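You operate a simulated robot arm through the tools that you are given. There is no shell and no other tool. Be economical: measure what you need, move in short steps, check, and stop when the job is done.

The job below is to be done with a simulated two-armed robot. You get a single attempt, and the scene is never put back.

TASK
On the dryer top, fold the press cloth in half and then in half again.

Only the result counts: the job must be done as asked and must still hold three seconds after the hand-in. Knocking over, shifting, dropping, spilling or breaking anything else fails it. Flat cloth is picked up by pressing the open fingertips on it (5 to 10 N) and closing them slowly along it; thin cloth reads only 2 to 8 mm in the jaws.

THE ROBOT
Two 7-joint arms with two-finger parallel grippers on one trunk, on a base that drives. Base frame: it is fixed to the floor where the robot stands at the start and does not move with it; the origin is under the middle of the robot, x ahead of it, y to its left, z up. Lengths are in m, angles in rad, forces in N, time in s.
The left shoulder is at the start at [0.06, 0.143, 0.926], the right one opposite. Places, roughly: dryer top [0.7, -0.1, 0.8]. Payload 1.57 kg a hand.
The tool frame of a hand sits at the grasp point between the pads (the TCP): z along the fingers, y along the line on which they close. The tips reach 0.03 m beyond it. The gripper opens to 0.11 m. The fingers are 0.024 m wide and 0.012 m thick; the gripper's body (0.048 by 0.112 m) begins 0.078 m behind the TCP.
Orientation is told as [roll, pitch, yaw] about the base's x, y, z axes, in that order, counted from this pose: with the fingers straight down and closing along the base's y, the tool's x points along the base's -x, its y along +y and its z along -z.

THE INTERFACE
- The arms move only by the tool drive_tool. It takes "left_targets", "right_targets" or both (then of equal length, played together; a hand with none holds still); each is a list of rows, each an object (a shift or turn left out is 0, a gripper value left out holds the last) with "gripper": the gripper command, from -1 (shut) to 1 (fully open), values between in proportion; "delta_pos": the shift along the tool's x, y, z in m, a list of three; "turn": the turn, a rotation vector about the tool's x, y, z in rad, a list of three. In form: [{"gripper": gripper, "delta_pos": [tx, ty, tz], "turn": [rx, ry, rz]}, ...]. A call has 1 to 8 rows; each row shifts and turns the commanded pose from where the row before left it, along the tool's axes as they then stand. Rows are played at 5 a second. More than 0.05 m and 0.15 rad between two rows, or a gripper value outside its range, and nothing of the call is played. Where a pose cannot be reached the arm comes as near as it can. A force on the tool above 40 N (or 10 N above the force at the start of the call, whichever is more), or a blocked arm, ends the call early, and 0.2 s more pass. The fingers move at their own pace (about 0.045 m/s each) and stop on an object; they squeeze with about 38 N. The grip force told is the motor's: it shows also when the fingers shut on nothing. Time passes only in rows, and 0.2 s behind the last, so rows that do not move let the fingers close. It gives the time, the measured TCP pose, the force on the tool (base axes), the opening and the grip force at its end, in the units of the frame above (readings bear some noise).
- Cameras (640 x 400 px; columns grow to the right, rows downward): "scene" is now at [0.0525, -0.0223, 1.5447]; the picture's right is [-0.30, -0.95, 0.00], its down [-0.71, 0.22, -0.67] and it looks along [0.64, -0.20, -0.74] (base axes); focal length 264 px, centre (320, 200). "left" rides on the left gripper at [0.07, -0.016, -0.141] in its tool frame; the picture's right is [0.23, 0.97, 0.00], its down [-0.86, 0.20, -0.48] and it looks along [-0.47, 0.11, 0.88] (tool axes); focal length 222 px, centre (320, 200). "right" rides on the right gripper at [0.07, 0.016, -0.141] in its tool frame; the picture's right is [-0.23, 0.97, 0.00], its down [-0.86, -0.20, -0.48] and it looks along [-0.47, -0.11, 0.88] (tool axes); focal length 222 px, centre (320, 200). There is no depth. A picture from a camera that has moved, and an enlarged one, comes with that camera's place and axes in the base frame and with its lens. The place of the scene camera against the robot may be out by one fixed shift of up to 0.012 m in any direction.
- camera(camera): a new picture of that camera. The clock stands still meanwhile.
- move_column(by): slides the trunk up (or, below 0, down) by that many m; the arms and the scene camera ride with it, the base frame stays. It gives what a move gives, with no picture.
- roll_base(legs): drives the robot by 1 to 6 legs, each [ahead, left, turn to the left] in m, m and rad, along the robot's own axes; the way and the turn of a leg run together, so that a leg with both is an arc; at most 1.5 m and 3.142 rad a leg. The arms and the cameras ride along, it lands a little off, and it stops where it bumps. It gives what a move gives.
- turn_head(pan, tilt): turns the head with the scene camera to pan (to the left, within 1.501 rad either way) and tilt (down, from -0.506 to 1.204), counted from straight ahead of the robot. It gives what a move gives.
- enlarge(camera, box): a new picture of the part [left, top, right, bottom] of that camera's present view, enlarged. The clock stands still meanwhile.
- close_job(): hands the job in; it is judged then, once.

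Work in short steps. Places have to be worked out from the pictures, the camera data and where the tool is seen: move nearer, look again, correct. Check each grasp and each placing, and mend what went wrong. You have 120 turns and 100 pictures in all, those below and enlarged ones among them. Open the grippers and draw the arms clear of the work before you hand the job in, unless the task says otherwise; then end with one line.

The tools are called as a command line: name --argument value ..., lists and objects as JSON in quotes. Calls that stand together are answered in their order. drive_tool: Moves the arms, as the interface text tells. Its arguments: {"type":"object","properties":{"left_targets":{"type":"array","items":{"type":"object","properties":{"gripper":{"type":"number"},"delta_pos":{"type":"array","items":{"type":"number"}},"turn":{"type":"array","items":{"type":"number"}}}}},"right_targets":{"type":"array","items":{"type":"object","properties":{"gripper":{"type":"number"},"delta_pos":{"type":"array","items":{"type":"number"}},"turn":{"type":"array","items":{"type":"number"}}}}}},"required":[]} The other tools are called the same way: move_column (by) slides the trunk up or down; roll_base (legs) drives the base; turn_head (pan, tilt) turns the head that bears the scene camera; camera (camera) takes a picture; enlarge (camera, box) takes an enlarged picture of a part of a camera's view; close_job () hands the job in.

At the start:

```text
t: 0.0
left_ee_pos: [0.5965, 0.2291, 0.9942]
left_tool_rot: [0.001, -0.003, 0.0]
left_ft_force: [-0.4, 0.0, -0.7]
left_gripper_width: 0.11
left_finger_force: 0.1
right_ee_pos: [0.5773, -0.2955, 1.0175]
right_tool_rot: [0.0, 0.0, 0.001]
right_ft_force: [0.3, -0.4, -0.2]
right_gripper_width: 0.1102
right_finger_force: 0.0
trunk travel left (down, up): [-0.525, 0.065]
robot x, y, heading: [-0.0006, 0.0006, 0.001]
head pan, tilt: [-0.302, 0.834]
```

scene: 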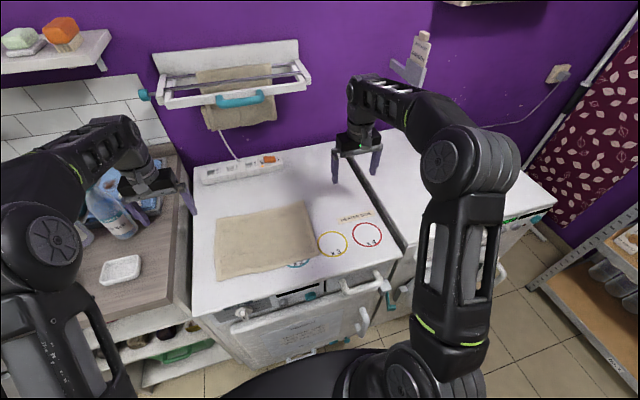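
right: 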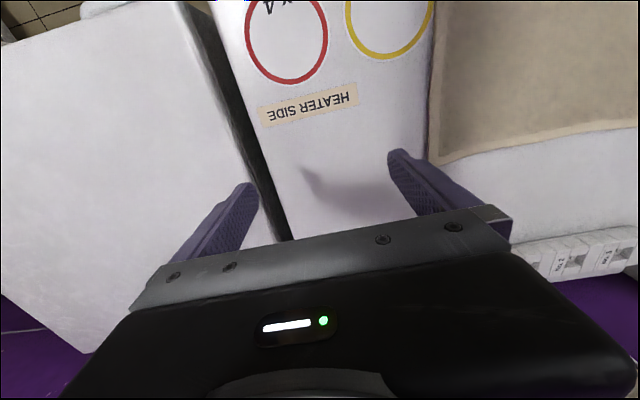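
left: 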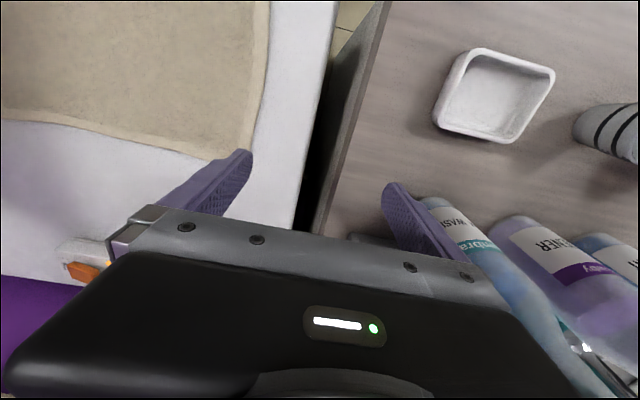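

I'll look closer at the cloth and its surroundings to locate the corners.

enlarge --camera "scene" --box '[180, 140, 420, 290]'

```text
2.67 times, centred on (300, 215) of scene
camera zoom: at [0.0525, -0.0223, 1.5447], right [-0.3, -0.95, 0.0], down [-0.71, 0.22, -0.67], along [0.64, -0.2, -0.74], focal length 705 px, centre (373, 160)
```

zoom: 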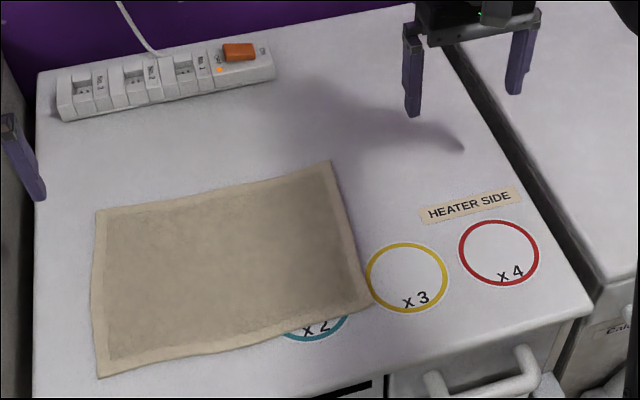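

Cloth spans roughly x 0.475–0.715, y −0.155–0.16. I'll move both hands above the two near corners with jaws partly closed, then check with the wrist cameras.

drive_tool --left_targets '[{"delta_pos": [0.0175, -0.0167, 0.0157], "gripper": -0.3}, {"delta_pos": [0.0175, -0.0167, 0.0157]}, {"delta_pos": [0.0175, -0.0167, 0.0157]}, {"delta_pos": [0.0175, -0.0167, 0.0157]}, {"delta_pos": [0.0175, -0.0167, 0.0157]}, {"delta_pos": [0.0175, -0.0167, 0.0157]}, {}]' --right_targets '[{"delta_pos": [0.0145, 0.0293, 0.0196], "gripper": -0.3}, {"delta_pos": [0.0145, 0.0293, 0.0196]}, {"delta_pos": [0.0145, 0.0293, 0.0196]}, {"delta_pos": [0.0145, 0.0293, 0.0196]}, {"delta_pos": [0.0145, 0.0293, 0.0196]}, {"delta_pos": [0.0145, 0.0293, 0.0196]}, {}]'

camera --camera "left"

camera --camera "right"

camera --camera "scene"

```text
t: 1.6
left_ee_pos: [0.4901, 0.1291, 0.8988]
left_tool_rot: [0.0, -0.002, -0.001]
left_ft_force: [0.3, -0.4, -0.6]
left_gripper_width: 0.0386
left_finger_force: 0.0
right_ee_pos: [0.4899, -0.1191, 0.8985]
right_tool_rot: [0.0, 0.0, 0.0]
right_ft_force: [0.0, -0.1, -0.1]
right_gripper_width: 0.0383
right_finger_force: 0.1
trunk travel left (down, up): [-0.525, 0.065]
robot x, y, heading: [0.0003, -0.0029, 0.002]
head pan, tilt: [-0.302, 0.834]
```

```text
95 pictures are left
camera left: at [0.4206, 0.1122, 1.039], right [-0.23, 0.97, 0.0], down [0.85, 0.2, 0.48], along [0.47, 0.11, -0.88], focal length 222 px, centre (320, 200)
```

left: 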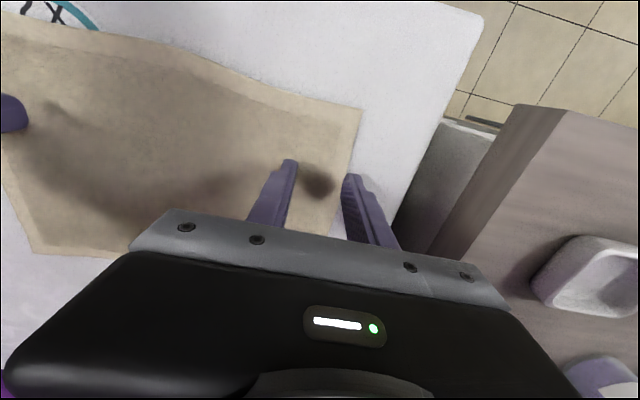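

```text
94 pictures are left
camera right: at [0.4193, -0.1031, 1.0402], right [0.23, 0.97, 0.0], down [0.85, -0.2, 0.48], along [0.47, -0.11, -0.88], focal length 222 px, centre (320, 200)
```

right: 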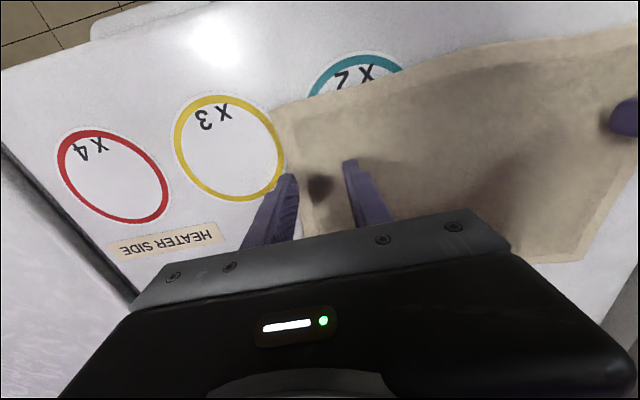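

```text
93 pictures are left
camera scene: at [0.0525, -0.0224, 1.5447], right [-0.3, -0.95, 0.0], down [-0.71, 0.22, -0.67], along [0.64, -0.2, -0.74], focal length 264 px, centre (320, 200)
```

scene: 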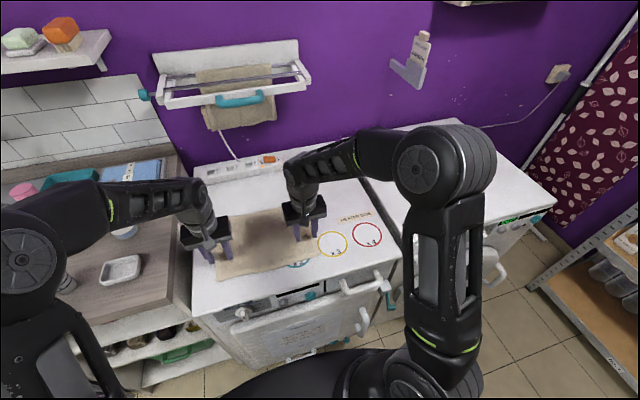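

The triangulation of scene and wrist views puts the cloth at z≈0.86 (not 0.80), with the near edge at x≈0.435. I'll raise slightly, shift to the near corners and recheck.

drive_tool --left_targets '[{"delta_pos": [0, 0, -0.015], "gripper": -0.45}, {"delta_pos": [0.0215, -0.006, 0]}, {"delta_pos": [0.0215, -0.006, 0]}, {}]' --right_targets '[{"delta_pos": [0, 0, -0.015], "gripper": -0.45}, {"delta_pos": [0.0215, 0.0025, 0]}, {"delta_pos": [0.0215, 0.0025, 0]}, {}]'

camera --camera "left"

camera --camera "right"

```text
t: 2.6
left_ee_pos: [0.4488, 0.1173, 0.9139]
left_tool_rot: [-0.001, -0.001, 0.0]
left_ft_force: [0.7, 0.1, -0.2]
left_gripper_width: 0.0303
left_finger_force: 0.1
right_ee_pos: [0.4475, -0.1145, 0.913]
right_tool_rot: [0.0, 0.0, 0.0]
right_ft_force: [-0.3, 0.7, 0.1]
right_gripper_width: 0.0301
right_finger_force: 0.2
trunk travel left (down, up): [-0.525, 0.065]
robot x, y, heading: [-0.0023, 0.0002, 0.002]
head pan, tilt: [-0.302, 0.834]
```

```text
92 pictures are left
camera left: at [0.3789, 0.1005, 1.0548], right [-0.23, 0.97, 0.0], down [0.85, 0.2, 0.48], along [0.47, 0.11, -0.88], focal length 222 px, centre (320, 200)
```

left: 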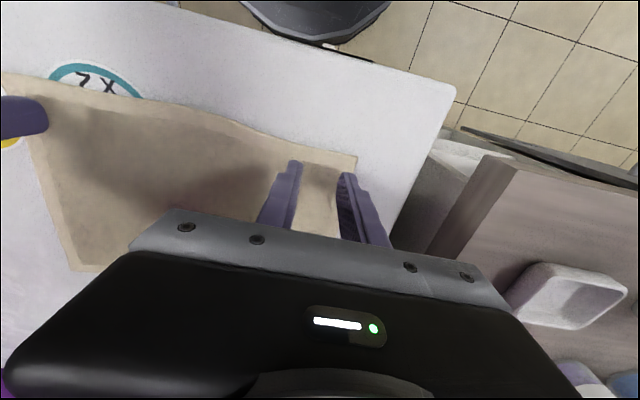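

```text
91 pictures are left
camera right: at [0.3777, -0.099, 1.0545], right [0.23, 0.97, 0.0], down [0.86, -0.2, 0.48], along [0.47, -0.11, -0.88], focal length 222 px, centre (320, 200)
```

right: 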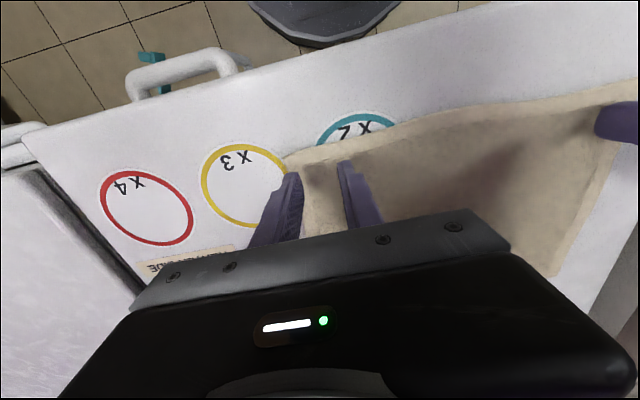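

Corners confirmed (~[0.432, 0.147] and [0.430, −0.142]); hands are right over them. Descend in small steps watching force.

drive_tool --left_targets '[{"delta_pos": [0, 0, 0.01]}, {"delta_pos": [0, 0, 0.007]}, {}]' --right_targets '[{"delta_pos": [0, 0, 0.01]}, {"delta_pos": [0, 0, 0.007]}, {}]'

drive_tool --left_targets '[{"delta_pos": [0, 0, 0.004]}, {}]' --right_targets '[{"delta_pos": [0, 0, 0.004]}, {}]'

```text
t: 3.4
left_ee_pos: [0.448, 0.1172, 0.8971]
left_tool_rot: [0.0, -0.001, 0.001]
left_ft_force: [-0.5, -0.1, -0.1]
left_gripper_width: 0.0304
left_finger_force: 0.2
right_ee_pos: [0.4466, -0.1148, 0.8971]
right_tool_rot: [0.0, 0.0, 0.002]
right_ft_force: [0.6, 0.2, 0.5]
right_gripper_width: 0.0302
right_finger_force: 0.0
trunk travel left (down, up): [-0.525, 0.065]
robot x, y, heading: [0.001, -0.0007, -0.0]
head pan, tilt: [-0.302, 0.834]
```

```text
t: 4.0
left_ee_pos: [0.4477, 0.1175, 0.8935]
left_tool_rot: [0.001, -0.002, -0.001]
left_ft_force: [-0.1, -0.3, 0.4]
left_gripper_width: 0.0303
left_finger_force: 0.1
right_ee_pos: [0.4462, -0.1144, 0.8935]
right_tool_rot: [0.001, 0.0, -0.001]
right_ft_force: [-0.7, 0.1, -0.4]
right_gripper_width: 0.0307
right_finger_force: 0.1
trunk travel left (down, up): [-0.525, 0.065]
robot x, y, heading: [0.001, -0.0019, -0.001]
head pan, tilt: [-0.302, 0.834]
```

No contact yet; continue down in 3–4 mm steps.

drive_tool --left_targets '[{"delta_pos": [0, 0, 0.004]}, {}]' --right_targets '[{"delta_pos": [0, 0, 0.004]}, {}]'

drive_tool --left_targets '[{"delta_pos": [0, 0, 0.003]}, {}]' --right_targets '[{"delta_pos": [0, 0, 0.003]}, {}]'

```text
t: 4.6
left_ee_pos: [0.4482, 0.1169, 0.8899]
left_tool_rot: [0.001, -0.003, 0.0]
left_ft_force: [0.4, 0.1, -0.5]
left_gripper_width: 0.0301
left_finger_force: 0.1
right_ee_pos: [0.4473, -0.1148, 0.8887]
right_tool_rot: [0.001, 0.0, 0.0]
right_ft_force: [0.2, -0.6, -0.6]
right_gripper_width: 0.0303
right_finger_force: 0.2
trunk travel left (down, up): [-0.525, 0.065]
robot x, y, heading: [-0.0012, -0.0017, 0.002]
head pan, tilt: [-0.302, 0.834]
```

```text
t: 5.2
left_ee_pos: [0.4477, 0.118, 0.8878]
left_tool_rot: [0.001, -0.002, 0.001]
left_ft_force: [0.1, 0.4, -0.2]
left_gripper_width: 0.0303
left_finger_force: 0.0
right_ee_pos: [0.4469, -0.1139, 0.8864]
right_tool_rot: [0.001, -0.002, 0.001]
right_ft_force: [-0.3, -0.1, -0.6]
right_gripper_width: 0.0302
right_finger_force: 0.0
trunk travel left (down, up): [-0.525, 0.065]
robot x, y, heading: [0.0022, 0.0013, 0.002]
head pan, tilt: [-0.302, 0.834]
```

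Still no contact (tips ≈0.857); continue.

drive_tool --left_targets '[{"delta_pos": [0, 0, 0.003]}, {}]' --right_targets '[{"delta_pos": [0, 0, 0.003]}, {}]'

drive_tool --left_targets '[{"delta_pos": [0, 0, 0.003]}, {}]' --right_targets '[{"delta_pos": [0, 0, 0.003]}, {}]'

camera --camera "left"

```text
t: 5.8
left_ee_pos: [0.447, 0.118, 0.884]
left_tool_rot: [-0.001, -0.001, 0.0]
left_ft_force: [0.2, 0.8, 2.6]
left_gripper_width: 0.0302
left_finger_force: 0.0
right_ee_pos: [0.4468, -0.1131, 0.8839]
right_tool_rot: [0.0, -0.001, 0.001]
right_ft_force: [0.2, 0.6, 4.4]
right_gripper_width: 0.0305
right_finger_force: 0.1
trunk travel left (down, up): [-0.525, 0.065]
robot x, y, heading: [0.0012, 0.0005, -0.005]
head pan, tilt: [-0.302, 0.834]
```

```text
t: 6.4
left_ee_pos: [0.4485, 0.1167, 0.8833]
left_tool_rot: [0.0, -0.005, 0.0]
left_ft_force: [2.3, 0.3, 14.9]
left_gripper_width: 0.0302
left_finger_force: 0.0
right_ee_pos: [0.4461, -0.1145, 0.8821]
right_tool_rot: [0.001, -0.006, 0.001]
right_ft_force: [1.1, 0.1, 22.5]
right_gripper_width: 0.0302
right_finger_force: 0.0
trunk travel left (down, up): [-0.525, 0.065]
robot x, y, heading: [0.0032, -0.0006, -0.004]
head pan, tilt: [-0.302, 0.834]
```

```text
90 pictures are left
camera left: at [0.3772, 0.1015, 1.0231], right [-0.23, 0.97, 0.0], down [0.85, 0.2, 0.48], along [0.47, 0.11, -0.88], focal length 222 px, centre (320, 200)
```

left: 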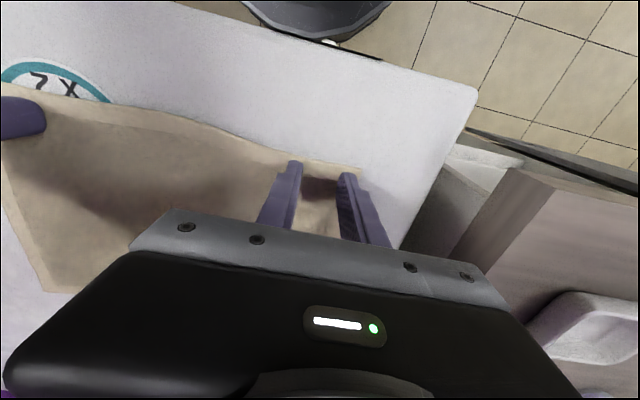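

Contact at TCP z≈0.884. Back off to about 7–8 N each, then close slowly.

drive_tool --left_targets '[{"delta_pos": [0, 0, -0.0016]}, {}]' --right_targets '[{"delta_pos": [0, 0, -0.0024]}, {}]'

drive_tool --left_targets '[{"gripper": -0.52}, {"gripper": -0.6}, {"gripper": -0.68}, {"gripper": -0.76}, {"gripper": -0.84}, {"gripper": -0.92}, {"gripper": -1}, {}]' --right_targets '[{"gripper": -0.52}, {"gripper": -0.6}, {"gripper": -0.68}, {"gripper": -0.76}, {"gripper": -0.84}, {"gripper": -0.92}, {"gripper": -1}, {}]'

camera --camera "left"

camera --camera "right"

```text
t: 7.0
left_ee_pos: [0.4473, 0.1179, 0.8835]
left_tool_rot: [0.0, -0.001, 0.0]
left_ft_force: [3.0, -1.2, 10.5]
left_gripper_width: 0.03
left_finger_force: 0.0
right_ee_pos: [0.4452, -0.115, 0.8822]
right_tool_rot: [-0.002, 0.0, 0.001]
right_ft_force: [2.3, 1.4, 11.6]
right_gripper_width: 0.0303
right_finger_force: 0.1
trunk travel left (down, up): [-0.525, 0.065]
robot x, y, heading: [-0.0029, -0.001, -0.002]
head pan, tilt: [-0.302, 0.834]
```

```text
t: 8.8
left_ee_pos: [0.4465, 0.1172, 0.8837]
left_tool_rot: [0.0, -0.002, 0.0]
left_ft_force: [0.4, -7.3, 5.9]
left_gripper_width: 0.0041
left_finger_force: 24.6
right_ee_pos: [0.4459, -0.1128, 0.8845]
right_tool_rot: [-0.001, -0.002, 0.0]
right_ft_force: [-0.1, 7.3, 6.5]
right_gripper_width: 0.004
right_finger_force: 25.2
trunk travel left (down, up): [-0.525, 0.065]
robot x, y, heading: [0.0007, 0.0036, -0.002]
head pan, tilt: [-0.302, 0.834]
```

```text
89 pictures are left
camera left: at [0.3771, 0.1014, 1.0238], right [-0.23, 0.97, 0.0], down [0.85, 0.2, 0.48], along [0.47, 0.11, -0.88], focal length 222 px, centre (320, 200)
```

left: 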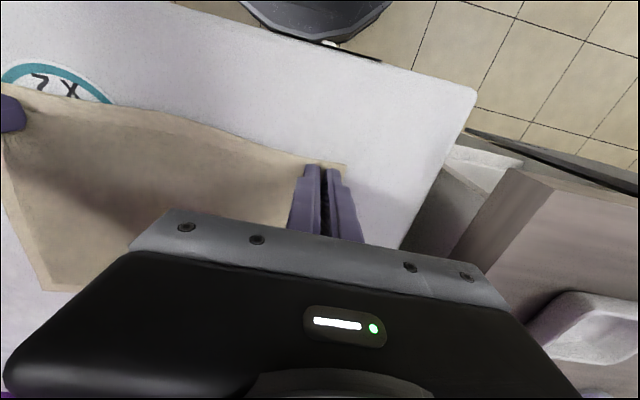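

```text
88 pictures are left
camera right: at [0.3764, -0.0989, 1.0248], right [0.23, 0.97, 0.0], down [0.85, -0.2, 0.48], along [0.47, -0.11, -0.88], focal length 222 px, centre (320, 200)
```

right: 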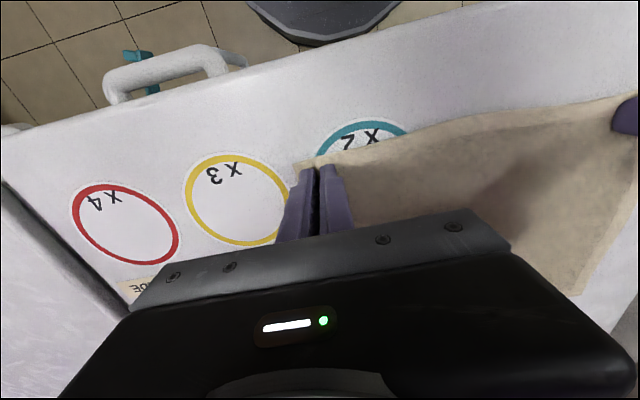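

Both hold cloth, but carrying near→far would leave the hem folded back; far→near lets me tilt the hands naturally so the hem lies flat. I'll release, rise, and move to the far edge.

drive_tool --left_targets '[{"gripper": -0.85}, {"gripper": -0.65}, {"gripper": -0.45}, {}, {"delta_pos": [0, 0, -0.03]}, {"delta_pos": [0, 0, -0.03]}, {}]' --right_targets '[{"gripper": -0.85}, {"gripper": -0.65}, {"gripper": -0.45}, {}, {"delta_pos": [0, 0, -0.03]}, {"delta_pos": [0, 0, -0.03]}, {}]'

drive_tool --left_targets '[{"delta_pos": [-0.04, 0, 0]}, {"delta_pos": [-0.04, 0, 0]}, {"delta_pos": [-0.04, 0, 0]}, {"delta_pos": [-0.04, 0, 0]}, {"delta_pos": [-0.045, 0, 0]}, {}]' --right_targets '[{"delta_pos": [-0.04, 0, 0]}, {"delta_pos": [-0.04, 0, 0]}, {"delta_pos": [-0.04, 0, 0]}, {"delta_pos": [-0.04, 0, 0]}, {"delta_pos": [-0.045, 0, 0]}, {}]'

camera --camera "left"

camera --camera "right"

camera --camera "scene"

```text
t: 10.4
left_ee_pos: [0.4474, 0.118, 0.9437]
left_tool_rot: [0.0, -0.002, 0.0]
left_ft_force: [-0.1, -1.2, -0.4]
left_gripper_width: 0.0305
left_finger_force: 0.0
right_ee_pos: [0.4458, -0.1128, 0.9427]
right_tool_rot: [0.0, 0.001, 0.001]
right_ft_force: [0.3, -0.2, -0.1]
right_gripper_width: 0.0302
right_finger_force: 0.2
trunk travel left (down, up): [-0.525, 0.065]
robot x, y, heading: [-0.0047, 0.0004, -0.002]
head pan, tilt: [-0.302, 0.834]
```

```text
t: 11.8
left_ee_pos: [0.653, 0.1198, 0.9415]
left_tool_rot: [0.0, -0.001, 0.0]
left_ft_force: [-0.2, 0.4, 0.4]
left_gripper_width: 0.0306
left_finger_force: 0.0
right_ee_pos: [0.6512, -0.1146, 0.9445]
right_tool_rot: [0.001, 0.002, 0.0]
right_ft_force: [-0.6, -0.2, -0.6]
right_gripper_width: 0.0307
right_finger_force: 0.1
trunk travel left (down, up): [-0.525, 0.065]
robot x, y, heading: [-0.0007, 0.0027, -0.0]
head pan, tilt: [-0.302, 0.834]
```

```text
87 pictures are left
camera left: at [0.5829, 0.1026, 1.0825], right [-0.23, 0.97, 0.0], down [0.85, 0.2, 0.48], along [0.47, 0.11, -0.88], focal length 222 px, centre (320, 200)
```

left: 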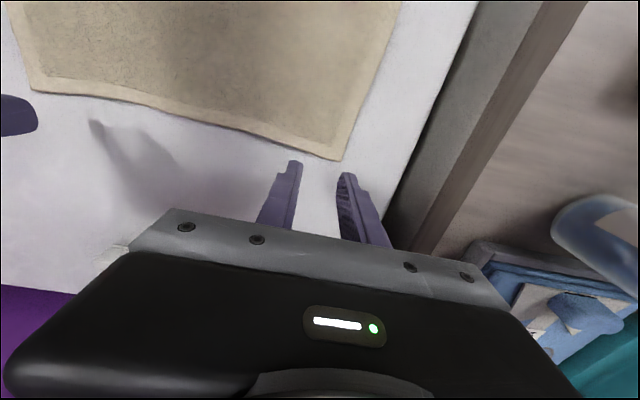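

```text
86 pictures are left
camera right: at [0.581, -0.0997, 1.0861], right [0.23, 0.97, 0.0], down [0.86, -0.2, 0.48], along [0.47, -0.11, -0.88], focal length 222 px, centre (320, 200)
```

right: 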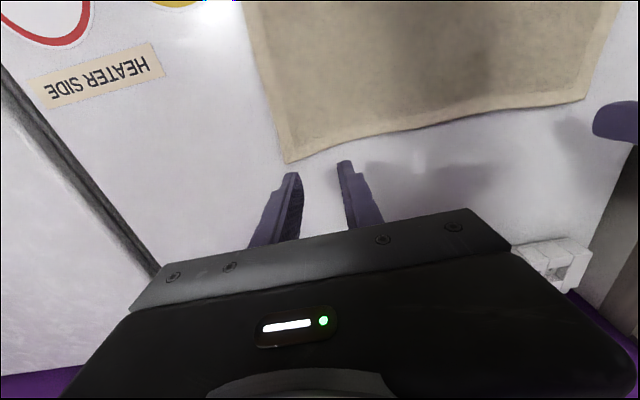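

```text
85 pictures are left
camera scene: at [0.0509, -0.0223, 1.5448], right [-0.3, -0.95, 0.0], down [-0.71, 0.22, -0.67], along [0.64, -0.2, -0.74], focal length 264 px, centre (320, 200)
```

scene: 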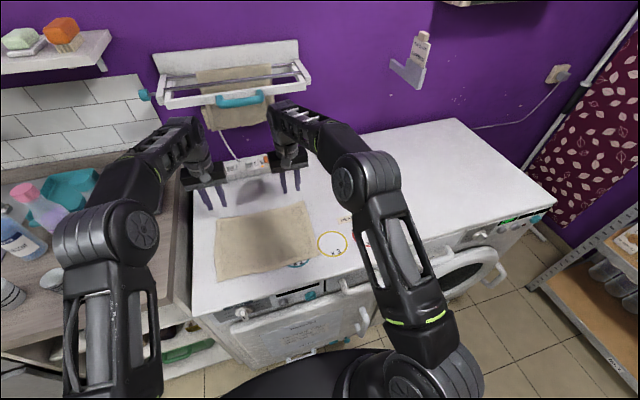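

The cloth sprang back flat. Far corners at ≈[0.653, 0.140] and [0.652, −0.153]. Adjust sideways and descend to just above the cloth.

drive_tool --left_targets '[{"delta_pos": [0, -0.008, 0.02]}, {"delta_pos": [0, 0, 0.02]}, {"delta_pos": [0, 0, 0.01]}, {}]' --right_targets '[{"delta_pos": [0, -0.0105, 0.02]}, {"delta_pos": [0, 0, 0.02]}, {"delta_pos": [0, 0, 0.012]}, {}]'

camera --camera "left"

camera --camera "right"

```text
t: 12.8
left_ee_pos: [0.6519, 0.1096, 0.8917]
left_tool_rot: [0.001, -0.001, 0.0]
left_ft_force: [-0.2, 0.2, -1.3]
left_gripper_width: 0.0304
left_finger_force: 0.1
right_ee_pos: [0.6514, -0.1254, 0.892]
right_tool_rot: [0.0, -0.002, 0.001]
right_ft_force: [-0.6, 0.4, 0.0]
right_gripper_width: 0.0302
right_finger_force: 0.2
trunk travel left (down, up): [-0.525, 0.065]
robot x, y, heading: [-0.0005, -0.0001, 0.002]
head pan, tilt: [-0.302, 0.834]
```

```text
84 pictures are left
camera left: at [0.5822, 0.0926, 1.0326], right [-0.23, 0.97, 0.0], down [0.85, 0.2, 0.48], along [0.47, 0.11, -0.88], focal length 222 px, centre (320, 200)
```

left: 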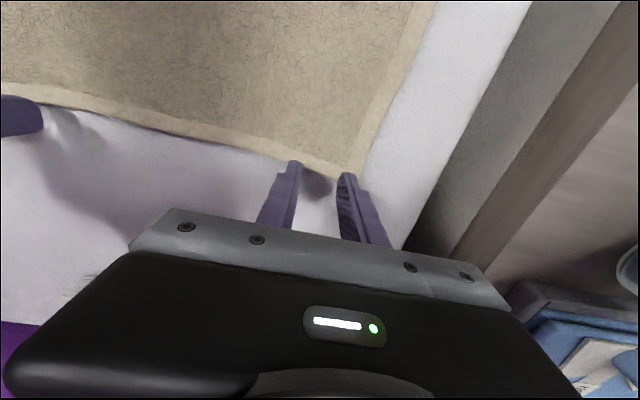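

```text
83 pictures are left
camera right: at [0.5812, -0.1103, 1.0324], right [0.23, 0.97, 0.0], down [0.86, -0.2, 0.48], along [0.47, -0.11, -0.88], focal length 222 px, centre (320, 200)
```

right: 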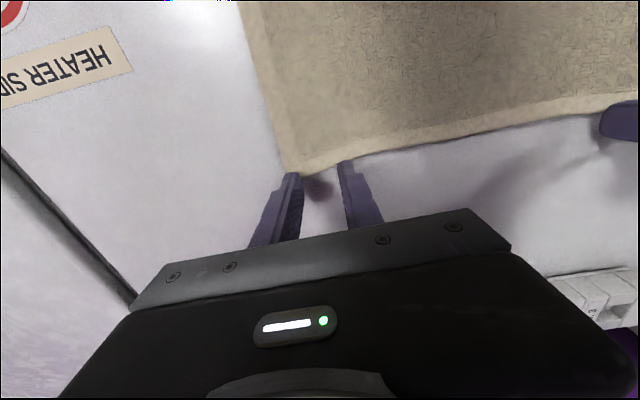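

The edge dips toward the robot near the inner fingers (x≈0.643), so I'll move both hands ~7 mm toward the robot, and down to touch.

drive_tool --left_targets '[{"delta_pos": [0.006, 0.005, 0]}, {"delta_pos": [0, 0, 0.005]}, {"delta_pos": [0, 0, 0.002]}, {}]' --right_targets '[{"delta_pos": [0.008, 0, 0]}, {"delta_pos": [0, 0, 0.005]}, {"delta_pos": [0, 0, 0.002]}, {}]'

```text
t: 13.8
left_ee_pos: [0.6472, 0.115, 0.8856]
left_tool_rot: [0.0, -0.002, 0.0]
left_ft_force: [0.2, -0.1, -0.7]
left_gripper_width: 0.0299
left_finger_force: 0.1
right_ee_pos: [0.6437, -0.1256, 0.8833]
right_tool_rot: [0.0, -0.001, 0.0]
right_ft_force: [-0.2, 0.3, 1.9]
right_gripper_width: 0.0301
right_finger_force: 0.1
trunk travel left (down, up): [-0.525, 0.065]
robot x, y, heading: [-0.0016, 0.0, 0.004]
head pan, tilt: [-0.302, 0.834]
```

Right just touches; left needs slightly more.

drive_tool --left_targets '[{"delta_pos": [0, 0, 0.0025]}, {}]' --right_targets '[{"delta_pos": [0, 0, 0.0015]}, {}]'

```text
t: 14.4
left_ee_pos: [0.6469, 0.1145, 0.8845]
left_tool_rot: [-0.001, -0.001, 0.0]
left_ft_force: [-1.0, -0.5, 3.7]
left_gripper_width: 0.0302
left_finger_force: 0.1
right_ee_pos: [0.6428, -0.125, 0.8824]
right_tool_rot: [-0.002, -0.003, 0.0]
right_ft_force: [1.9, 0.6, 8.3]
right_gripper_width: 0.0304
right_finger_force: 0.1
trunk travel left (down, up): [-0.525, 0.065]
robot x, y, heading: [0.0007, 0.0053, -0.004]
head pan, tilt: [-0.302, 0.834]
```

Press left a bit more, then close slowly.

drive_tool --left_targets '[{"delta_pos": [0, 0, 0.0012]}, {}]'

drive_tool --left_targets '[{"gripper": -0.52}, {"gripper": -0.6}, {"gripper": -0.68}, {"gripper": -0.76}, {"gripper": -0.84}, {"gripper": -0.92}, {"gripper": -1}, {}]' --right_targets '[{"gripper": -0.52}, {"gripper": -0.6}, {"gripper": -0.68}, {"gripper": -0.76}, {"gripper": -0.84}, {"gripper": -0.92}, {"gripper": -1}, {}]'

camera --camera "left"

camera --camera "right"

```text
t: 15.0
left_ee_pos: [0.6458, 0.1141, 0.8835]
left_tool_rot: [-0.001, -0.003, -0.001]
left_ft_force: [-1.7, 0.3, 9.2]
left_gripper_width: 0.0302
left_finger_force: 0.0
right_ee_pos: [0.6427, -0.1256, 0.8826]
right_tool_rot: [-0.001, -0.002, -0.001]
right_ft_force: [1.9, 0.2, 8.9]
right_gripper_width: 0.0303
right_finger_force: 0.2
trunk travel left (down, up): [-0.525, 0.065]
robot x, y, heading: [-0.0051, -0.0006, -0.001]
head pan, tilt: [-0.302, 0.834]
```

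```text
t: 16.8
left_ee_pos: [0.6467, 0.1137, 0.8825]
left_tool_rot: [-0.001, -0.004, -0.002]
left_ft_force: [-0.1, -11.8, 12.9]
left_gripper_width: 0.0037
left_finger_force: 24.6
right_ee_pos: [0.6421, -0.1239, 0.8839]
right_tool_rot: [0.002, -0.002, -0.001]
right_ft_force: [-0.1, 10.9, 7.8]
right_gripper_width: 0.004
right_finger_force: 24.8
trunk travel left (down, up): [-0.525, 0.065]
robot x, y, heading: [-0.0012, -0.0008, -0.001]
head pan, tilt: [-0.302, 0.834]
```

```text
82 pictures are left
camera left: at [0.5761, 0.0966, 1.0231], right [-0.23, 0.97, 0.0], down [0.85, 0.2, 0.48], along [0.47, 0.11, -0.88], focal length 222 px, centre (320, 200)
```

left: 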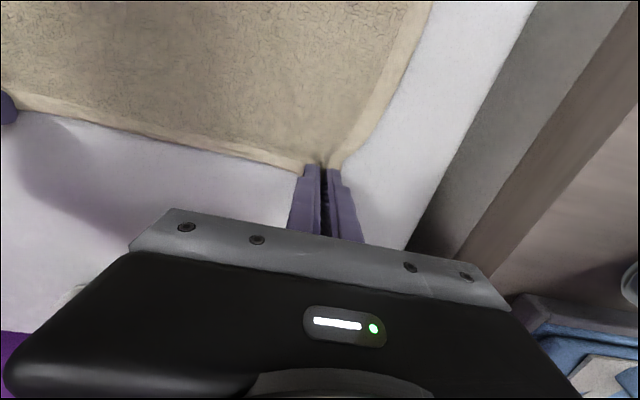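

```text
81 pictures are left
camera right: at [0.5722, -0.1091, 1.0244], right [0.23, 0.97, 0.0], down [0.85, -0.2, 0.48], along [0.47, -0.11, -0.88], focal length 222 px, centre (320, 200)
```

right: 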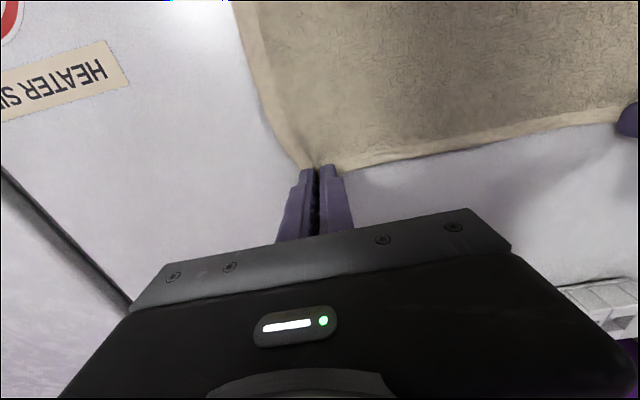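

Both far corners are gripped (≈4 mm). Now lift along an arc around the fold line x≈0.541, tilting the fingers forward as I go — first half to the apex.

drive_tool --left_targets '[{"delta_pos": [0.0035, -0.002, -0.027]}, {"delta_pos": [0.0105, 0, -0.025]}, {"delta_pos": [0.0195, 0, -0.0214], "turn": [0, -0.1, 0]}, {"delta_pos": [0.0228, 0, -0.0184], "turn": [0, -0.1, 0]}, {"delta_pos": [0.0254, 0, -0.0151], "turn": [0, -0.1, 0]}, {"delta_pos": [0.0278, 0, -0.0111], "turn": [0, -0.1, 0]}, {}]' --right_targets '[{"delta_pos": [0.0035, 0.002, -0.027]}, {"delta_pos": [0.0105, 0, -0.025]}, {"delta_pos": [0.0195, 0, -0.0214], "turn": [0, -0.1, 0]}, {"delta_pos": [0.0228, 0, -0.0184], "turn": [0, -0.1, 0]}, {"delta_pos": [0.0254, 0, -0.0151], "turn": [0, -0.1, 0]}, {"delta_pos": [0.0278, 0, -0.0111], "turn": [0, -0.1, 0]}, {}]'

enlarge --camera "scene" --box '[160, 130, 400, 280]'

camera --camera "left"

```text
t: 18.4
left_ee_pos: [0.531, 0.1118, 0.9836]
left_tool_rot: [0.0, -0.401, 0.0]
left_ft_force: [0.6, -7.5, -0.4]
left_gripper_width: 0.0039
left_finger_force: 24.2
right_ee_pos: [0.5284, -0.1223, 0.9835]
right_tool_rot: [-0.002, -0.4, 0.0]
right_ft_force: [-0.5, 7.9, 0.7]
right_gripper_width: 0.0035
right_finger_force: 25.0
trunk travel left (down, up): [-0.525, 0.065]
robot x, y, heading: [0.0014, -0.0018, -0.0]
head pan, tilt: [-0.302, 0.834]
```

```text
2.67 times, centred on (280, 205) of scene
camera zoom: at [0.0537, -0.0222, 1.5446], right [-0.3, -0.95, 0.0], down [-0.71, 0.22, -0.67], along [0.64, -0.2, -0.74], focal length 705 px, centre (427, 187)
```

zoom: 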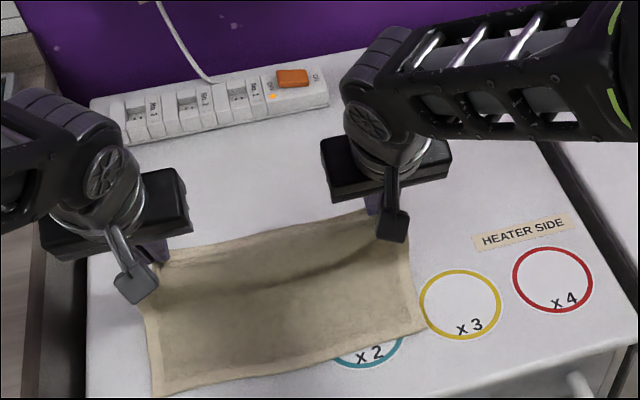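

```text
79 pictures are left
camera left: at [0.4124, 0.0956, 1.0859], right [-0.21, 0.97, -0.09], down [0.6, 0.2, 0.77], along [0.77, 0.11, -0.63], focal length 222 px, centre (320, 200)
```

left: 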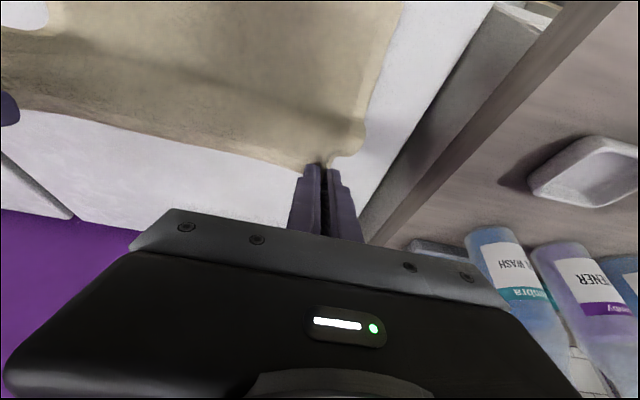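

Clean lift. Continue the arc down toward the near edge, stopping a few cm above to look.

drive_tool --left_targets '[{"delta_pos": [0.0382, -0.001, -0.0079], "turn": [0, -0.1, 0]}, {"delta_pos": [0.0391, -0.001, 0.0009], "turn": [0, -0.1, 0]}, {"delta_pos": [0.0294, 0, 0.0064], "turn": [0, -0.1, 0]}, {"delta_pos": [0.0281, 0, 0.0105], "turn": [0, -0.1, 0]}, {}]' --right_targets '[{"delta_pos": [0.0382, 0.001, -0.0079], "turn": [0, -0.1, 0]}, {"delta_pos": [0.0391, 0.001, 0.0009], "turn": [0, -0.1, 0]}, {"delta_pos": [0.0294, 0, 0.0064], "turn": [0, -0.1, 0]}, {"delta_pos": [0.0281, 0, 0.0105], "turn": [0, -0.1, 0]}, {}]'

enlarge --camera "scene" --box '[160, 160, 400, 310]'

camera --camera "left"

camera --camera "right"

```text
t: 19.6
left_ee_pos: [0.4658, 0.0913, 0.9116]
left_tool_rot: [0.002, -0.801, 0.0]
left_ft_force: [-0.1, 0.0, 0.8]
left_gripper_width: 0.0035
left_finger_force: 24.7
left hand out of reach, approached as far as the arm can: row 3, 4
right_ee_pos: [0.4686, -0.1025, 0.9182]
right_tool_rot: [0.0, -0.799, -0.001]
right_ft_force: [0.7, -0.1, 0.3]
right_gripper_width: 0.004
right_finger_force: 24.4
right hand out of reach, approached as far as the arm can: row 3, 4
trunk travel left (down, up): [-0.525, 0.065]
robot x, y, heading: [0.002, -0.0023, 0.002]
head pan, tilt: [-0.302, 0.834]
```

```text
2.67 times, centred on (280, 235) of scene
camera zoom: at [0.0515, -0.0222, 1.5447], right [-0.3, -0.95, 0.0], down [-0.71, 0.22, -0.67], along [0.64, -0.2, -0.74], focal length 705 px, centre (427, 107)
```

zoom: 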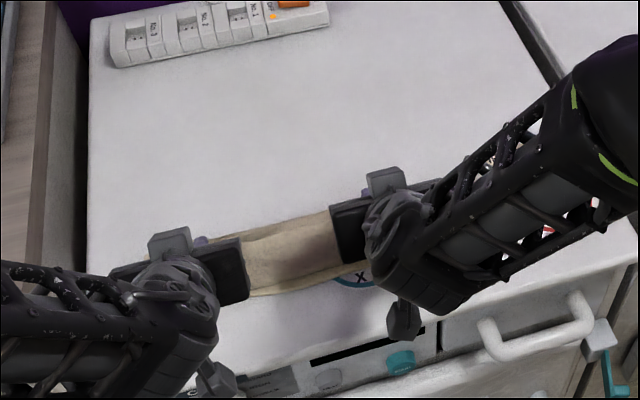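

```text
77 pictures are left
camera left: at [0.315, 0.0753, 0.9591], right [-0.16, 0.97, -0.16], down [0.25, 0.2, 0.95], along [0.95, 0.11, -0.28], focal length 222 px, centre (320, 200)
```

left: 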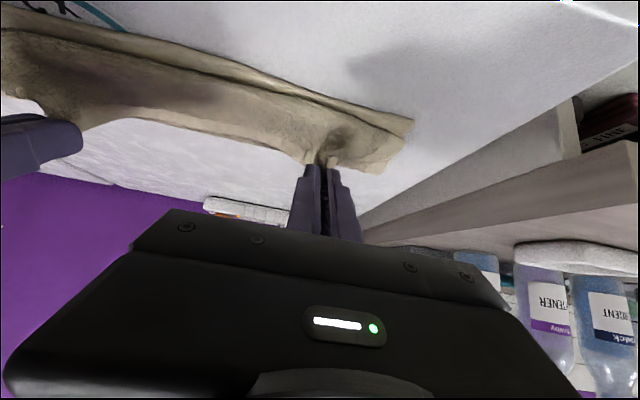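

```text
76 pictures are left
camera right: at [0.3193, -0.0871, 0.9665], right [0.16, 0.97, 0.16], down [0.25, -0.2, 0.95], along [0.95, -0.11, -0.28], focal length 222 px, centre (320, 200)
```

right: 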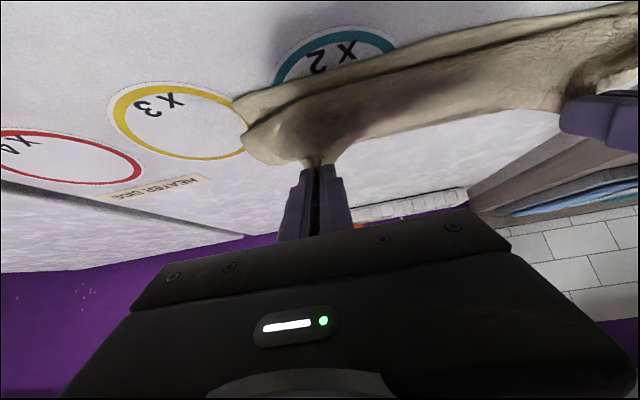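

The arms are at their close limit with this tilt, so I'll roll the base back ~5 cm, which carries the held hem the rest of the way toward the near edge.

roll_base --legs '[[-0.05, 0, 0]]'

drive_tool --left_targets '[{}]' --right_targets '[{}]'

camera --camera "left"

camera --camera "right"

```text
t: 20.5
left_ee_pos: [0.4153, 0.0916, 0.9124]
left_tool_rot: [0.003, -0.8, -0.002]
left_ft_force: [0.0, -0.4, -0.2]
left_gripper_width: 0.0037
left_finger_force: 24.7
right_ee_pos: [0.4198, -0.1027, 0.9192]
right_tool_rot: [0.002, -0.802, 0.0]
right_ft_force: [-0.6, -0.3, -0.2]
right_gripper_width: 0.0037
right_finger_force: 24.9
trunk travel left (down, up): [-0.525, 0.065]
robot x, y, heading: [-0.0497, 0.0009, 0.001]
head pan, tilt: [-0.302, 0.834]
```

```text
t: 20.9
left_ee_pos: [0.4162, 0.0903, 0.9131]
left_tool_rot: [0.001, -0.802, -0.002]
left_ft_force: [-0.2, 0.2, -0.3]
left_gripper_width: 0.0037
left_finger_force: 24.5
right_ee_pos: [0.4204, -0.1029, 0.9187]
right_tool_rot: [-0.001, -0.799, 0.003]
right_ft_force: [-0.4, 0.5, -0.3]
right_gripper_width: 0.0038
right_finger_force: 24.5
trunk travel left (down, up): [-0.525, 0.065]
robot x, y, heading: [-0.0442, -0.0017, -0.002]
head pan, tilt: [-0.302, 0.834]
```

```text
75 pictures are left
camera left: at [0.2664, 0.075, 0.9594], right [-0.16, 0.97, -0.16], down [0.25, 0.2, 0.95], along [0.95, 0.11, -0.28], focal length 222 px, centre (320, 200)
```

left: 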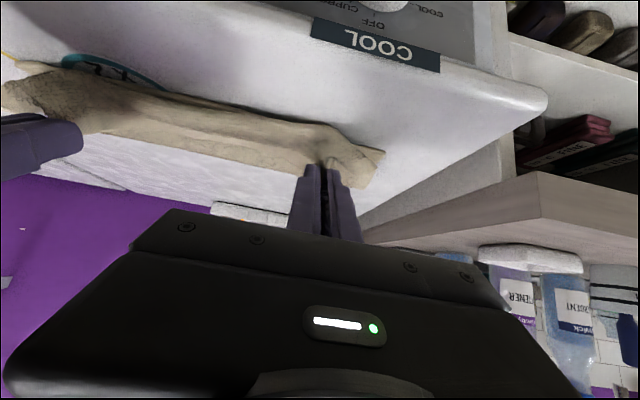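

```text
74 pictures are left
camera right: at [0.2705, -0.0872, 0.9667], right [0.16, 0.97, 0.16], down [0.25, -0.2, 0.95], along [0.95, -0.11, -0.28], focal length 222 px, centre (320, 200)
```

right: 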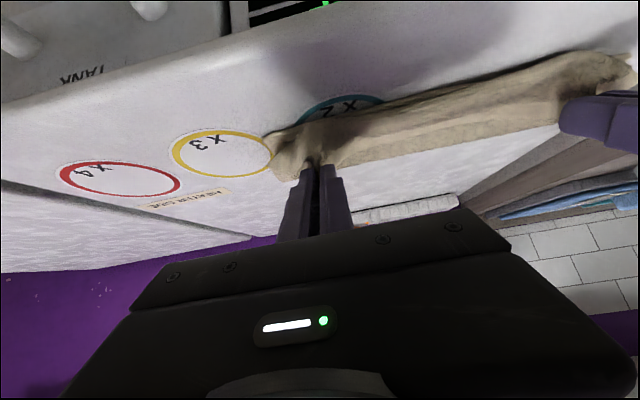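

Hem is near target x, but hands have been drawn inward in y by the reach limit. I'll move the hands forward and outward (base-frame), see how the command responds, then roll back the same amount.

drive_tool --left_targets '[{"delta_pos": [-0.014, 0.01, 0.0144]}, {"delta_pos": [-0.014, 0.01, 0.0144]}, {}]' --right_targets '[{"delta_pos": [-0.014, -0.01, 0.0144]}, {"delta_pos": [-0.014, -0.01, 0.0144]}, {}]'

```text
t: 21.7
left_ee_pos: [0.4571, 0.1112, 0.9126]
left_tool_rot: [0.0, -0.803, -0.005]
left_ft_force: [0.5, -6.8, 0.4]
left_gripper_width: 0.0031
left_finger_force: 24.6
right_ee_pos: [0.4609, -0.1227, 0.9193]
right_tool_rot: [0.001, -0.8, 0.0]
right_ft_force: [-0.3, 6.3, -0.4]
right_gripper_width: 0.0041
right_finger_force: 24.9
trunk travel left (down, up): [-0.525, 0.065]
robot x, y, heading: [-0.0505, 0.0002, -0.0]
head pan, tilt: [-0.302, 0.834]
```

Commands follow the actual pose. Now roll back ~4.5 cm to bring the hem over the near edge.

roll_base --legs '[[-0.044, 0, 0]]'

drive_tool --left_targets '[{"delta_pos": [0.0054, -0.001, 0.0052]}, {"delta_pos": [0.0054, -0.001, 0.0052]}, {}]' --right_targets '[{"delta_pos": [0.008, 0.001, 0.0076]}, {"delta_pos": [0.008, 0.001, 0.0076]}, {}]'

camera --camera "left"

camera --camera "right"

enlarge --camera "scene" --box '[160, 130, 400, 280]'

```text
t: 22.6
left_ee_pos: [0.4116, 0.1124, 0.9137]
left_tool_rot: [-0.002, -0.801, -0.001]
left_ft_force: [-0.8, -8.0, 0.4]
left_gripper_width: 0.0035
left_finger_force: 24.4
right_ee_pos: [0.4161, -0.1231, 0.9195]
right_tool_rot: [0.0, -0.801, 0.0]
right_ft_force: [-1.0, 7.6, -0.7]
right_gripper_width: 0.0035
right_finger_force: 24.4
trunk travel left (down, up): [-0.525, 0.065]
robot x, y, heading: [-0.0935, 0.0013, -0.0]
head pan, tilt: [-0.302, 0.834]
```

```text
t: 23.4
left_ee_pos: [0.4124, 0.1104, 0.8978]
left_tool_rot: [0.001, -0.799, 0.001]
left_ft_force: [0.6, -3.9, -0.3]
left_gripper_width: 0.0036
left_finger_force: 24.8
right_ee_pos: [0.4163, -0.1213, 0.8964]
right_tool_rot: [0.0, -0.8, 0.0]
right_ft_force: [1.0, 4.7, 1.2]
right_gripper_width: 0.004
right_finger_force: 24.4
trunk travel left (down, up): [-0.525, 0.065]
robot x, y, heading: [-0.0947, 0.0019, -0.002]
head pan, tilt: [-0.302, 0.834]
```

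```text
73 pictures are left
camera left: at [0.2625, 0.0934, 0.9457], right [-0.16, 0.97, -0.16], down [0.25, 0.2, 0.95], along [0.95, 0.11, -0.28], focal length 222 px, centre (320, 200)
```

left: 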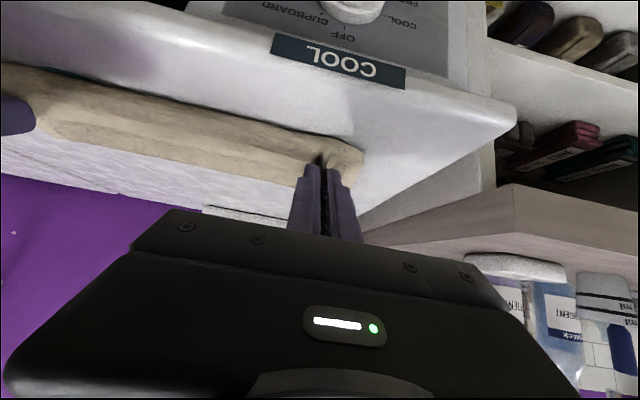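

```text
72 pictures are left
camera right: at [0.267, -0.1056, 0.9446], right [0.16, 0.97, 0.16], down [0.25, -0.2, 0.95], along [0.95, -0.11, -0.28], focal length 222 px, centre (320, 200)
```

right: 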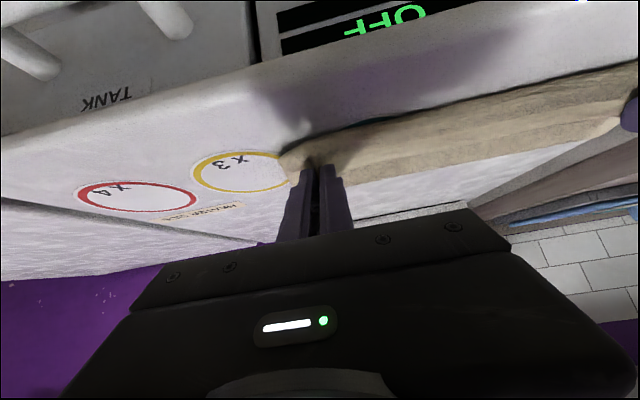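

```text
2.67 times, centred on (280, 205) of scene
camera zoom: at [-0.0408, -0.0222, 1.5447], right [-0.3, -0.95, 0.0], down [-0.71, 0.22, -0.67], along [0.64, -0.2, -0.74], focal length 705 px, centre (427, 187)
```

zoom: 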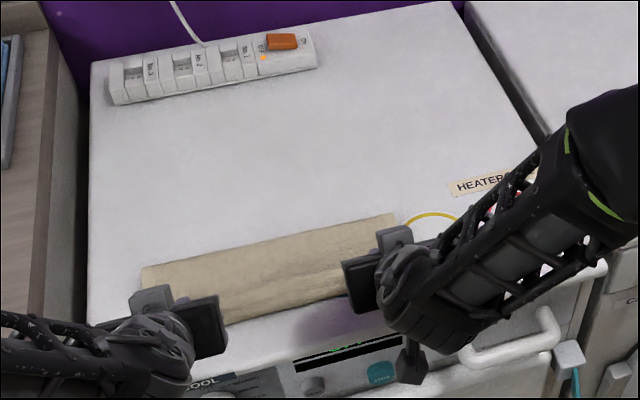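

Good alignment. Lower ~1.2 cm to lay the hem down, watching force.

drive_tool --left_targets '[{"delta_pos": [0.0057, 0, 0.0056]}, {"delta_pos": [0.0036, 0, 0.0035]}, {}]' --right_targets '[{"delta_pos": [0.0057, 0, 0.0056]}, {"delta_pos": [0.0025, 0, 0.0025]}, {}]'

camera --camera "left"

camera --camera "right"

```text
t: 24.2
left_ee_pos: [0.412, 0.1096, 0.8856]
left_tool_rot: [0.0, -0.803, -0.001]
left_ft_force: [0.6, -4.3, 4.4]
left_gripper_width: 0.0035
left_finger_force: 24.6
right_ee_pos: [0.4176, -0.12, 0.8854]
right_tool_rot: [-0.001, -0.803, 0.001]
right_ft_force: [0.1, 3.2, 9.6]
right_gripper_width: 0.0038
right_finger_force: 24.5
trunk travel left (down, up): [-0.525, 0.065]
robot x, y, heading: [-0.0913, -0.0001, -0.001]
head pan, tilt: [-0.302, 0.834]
```

```text
70 pictures are left
camera left: at [0.2624, 0.0932, 0.9328], right [-0.16, 0.97, -0.16], down [0.25, 0.2, 0.95], along [0.96, 0.11, -0.28], focal length 222 px, centre (320, 200)
```

left: 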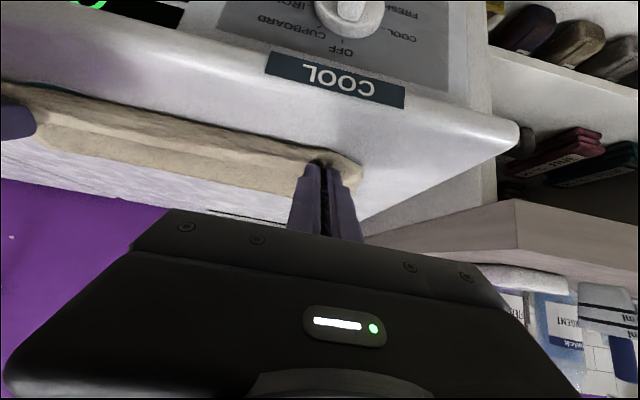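

```text
69 pictures are left
camera right: at [0.268, -0.1055, 0.9344], right [0.16, 0.97, 0.16], down [0.25, -0.2, 0.95], along [0.96, -0.11, -0.28], focal length 222 px, centre (320, 200)
```

right: 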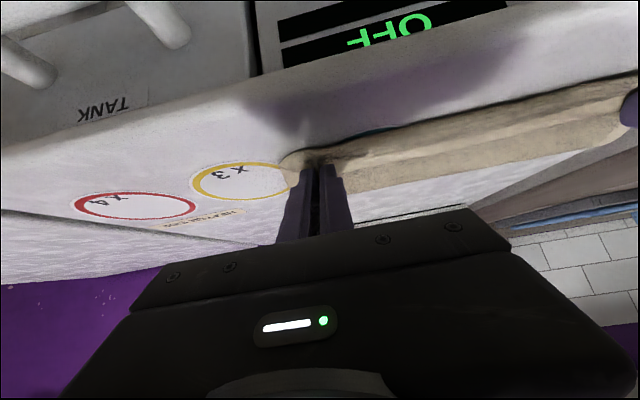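

Contact made. Open slowly, then retract along the finger axis.

drive_tool --left_targets '[{"gripper": -0.9}, {"gripper": -0.75}, {"gripper": -0.6}, {}, {"delta_pos": [0, 0, -0.015]}, {"delta_pos": [0, 0, -0.03]}, {"delta_pos": [0, 0, -0.03]}, {}]' --right_targets '[{"gripper": -0.9}, {"gripper": -0.75}, {"gripper": -0.6}, {}, {"delta_pos": [0, 0, -0.015]}, {"delta_pos": [0, 0, -0.03]}, {"delta_pos": [0, 0, -0.03]}, {}]'

camera --camera "left"

camera --camera "right"

enlarge --camera "scene" --box '[160, 130, 400, 280]'

```text
t: 26.0
left_ee_pos: [0.3749, 0.104, 0.9388]
left_tool_rot: [0.001, -0.797, -0.003]
left_ft_force: [0.3, -0.3, 0.7]
left_gripper_width: 0.0219
left_finger_force: 0.1
left hand out of reach, approached as far as the arm can: row 7
right_ee_pos: [0.3797, -0.1147, 0.939]
right_tool_rot: [-0.003, -0.797, 0.002]
right_ft_force: [-0.3, 0.4, 0.3]
right_gripper_width: 0.022
right_finger_force: 0.1
right hand out of reach, approached as far as the arm can: row 7
trunk travel left (down, up): [-0.525, 0.065]
robot x, y, heading: [-0.095, 0.001, 0.001]
head pan, tilt: [-0.302, 0.834]
```

```text
68 pictures are left
camera left: at [0.2254, 0.0867, 0.9872], right [-0.16, 0.97, -0.16], down [0.25, 0.2, 0.95], along [0.95, 0.11, -0.28], focal length 222 px, centre (320, 200)
```

left: 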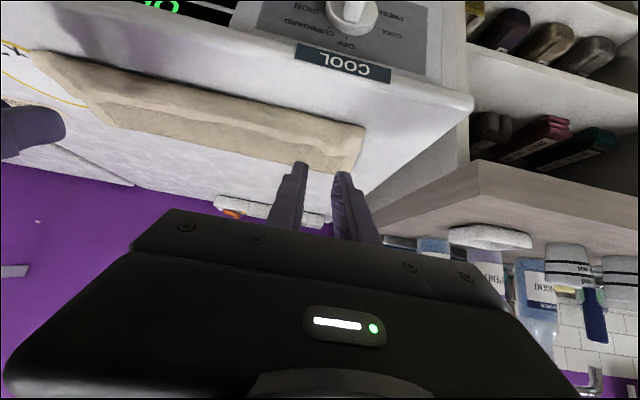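

```text
67 pictures are left
camera right: at [0.2299, -0.0999, 0.988], right [0.16, 0.97, 0.16], down [0.26, -0.2, 0.95], along [0.95, -0.11, -0.28], focal length 222 px, centre (320, 200)
```

right: 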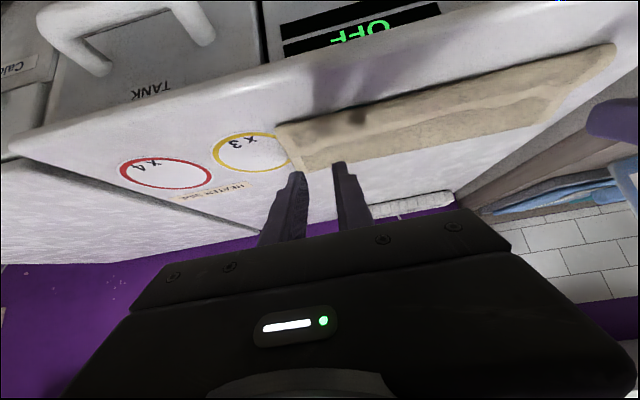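

```text
2.67 times, centred on (280, 205) of scene
camera zoom: at [-0.0401, -0.0222, 1.5446], right [-0.3, -0.95, 0.0], down [-0.71, 0.22, -0.67], along [0.64, -0.2, -0.74], focal length 705 px, centre (427, 187)
```

zoom: 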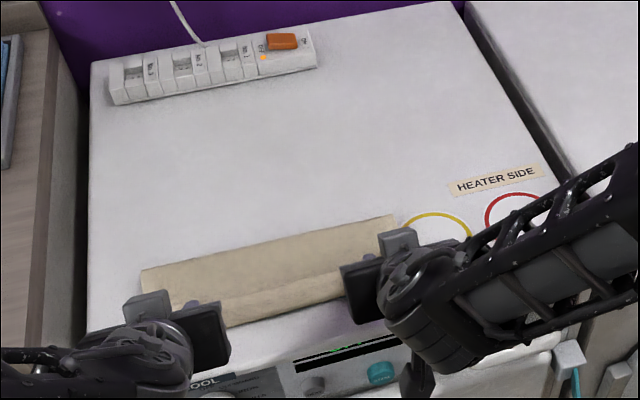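

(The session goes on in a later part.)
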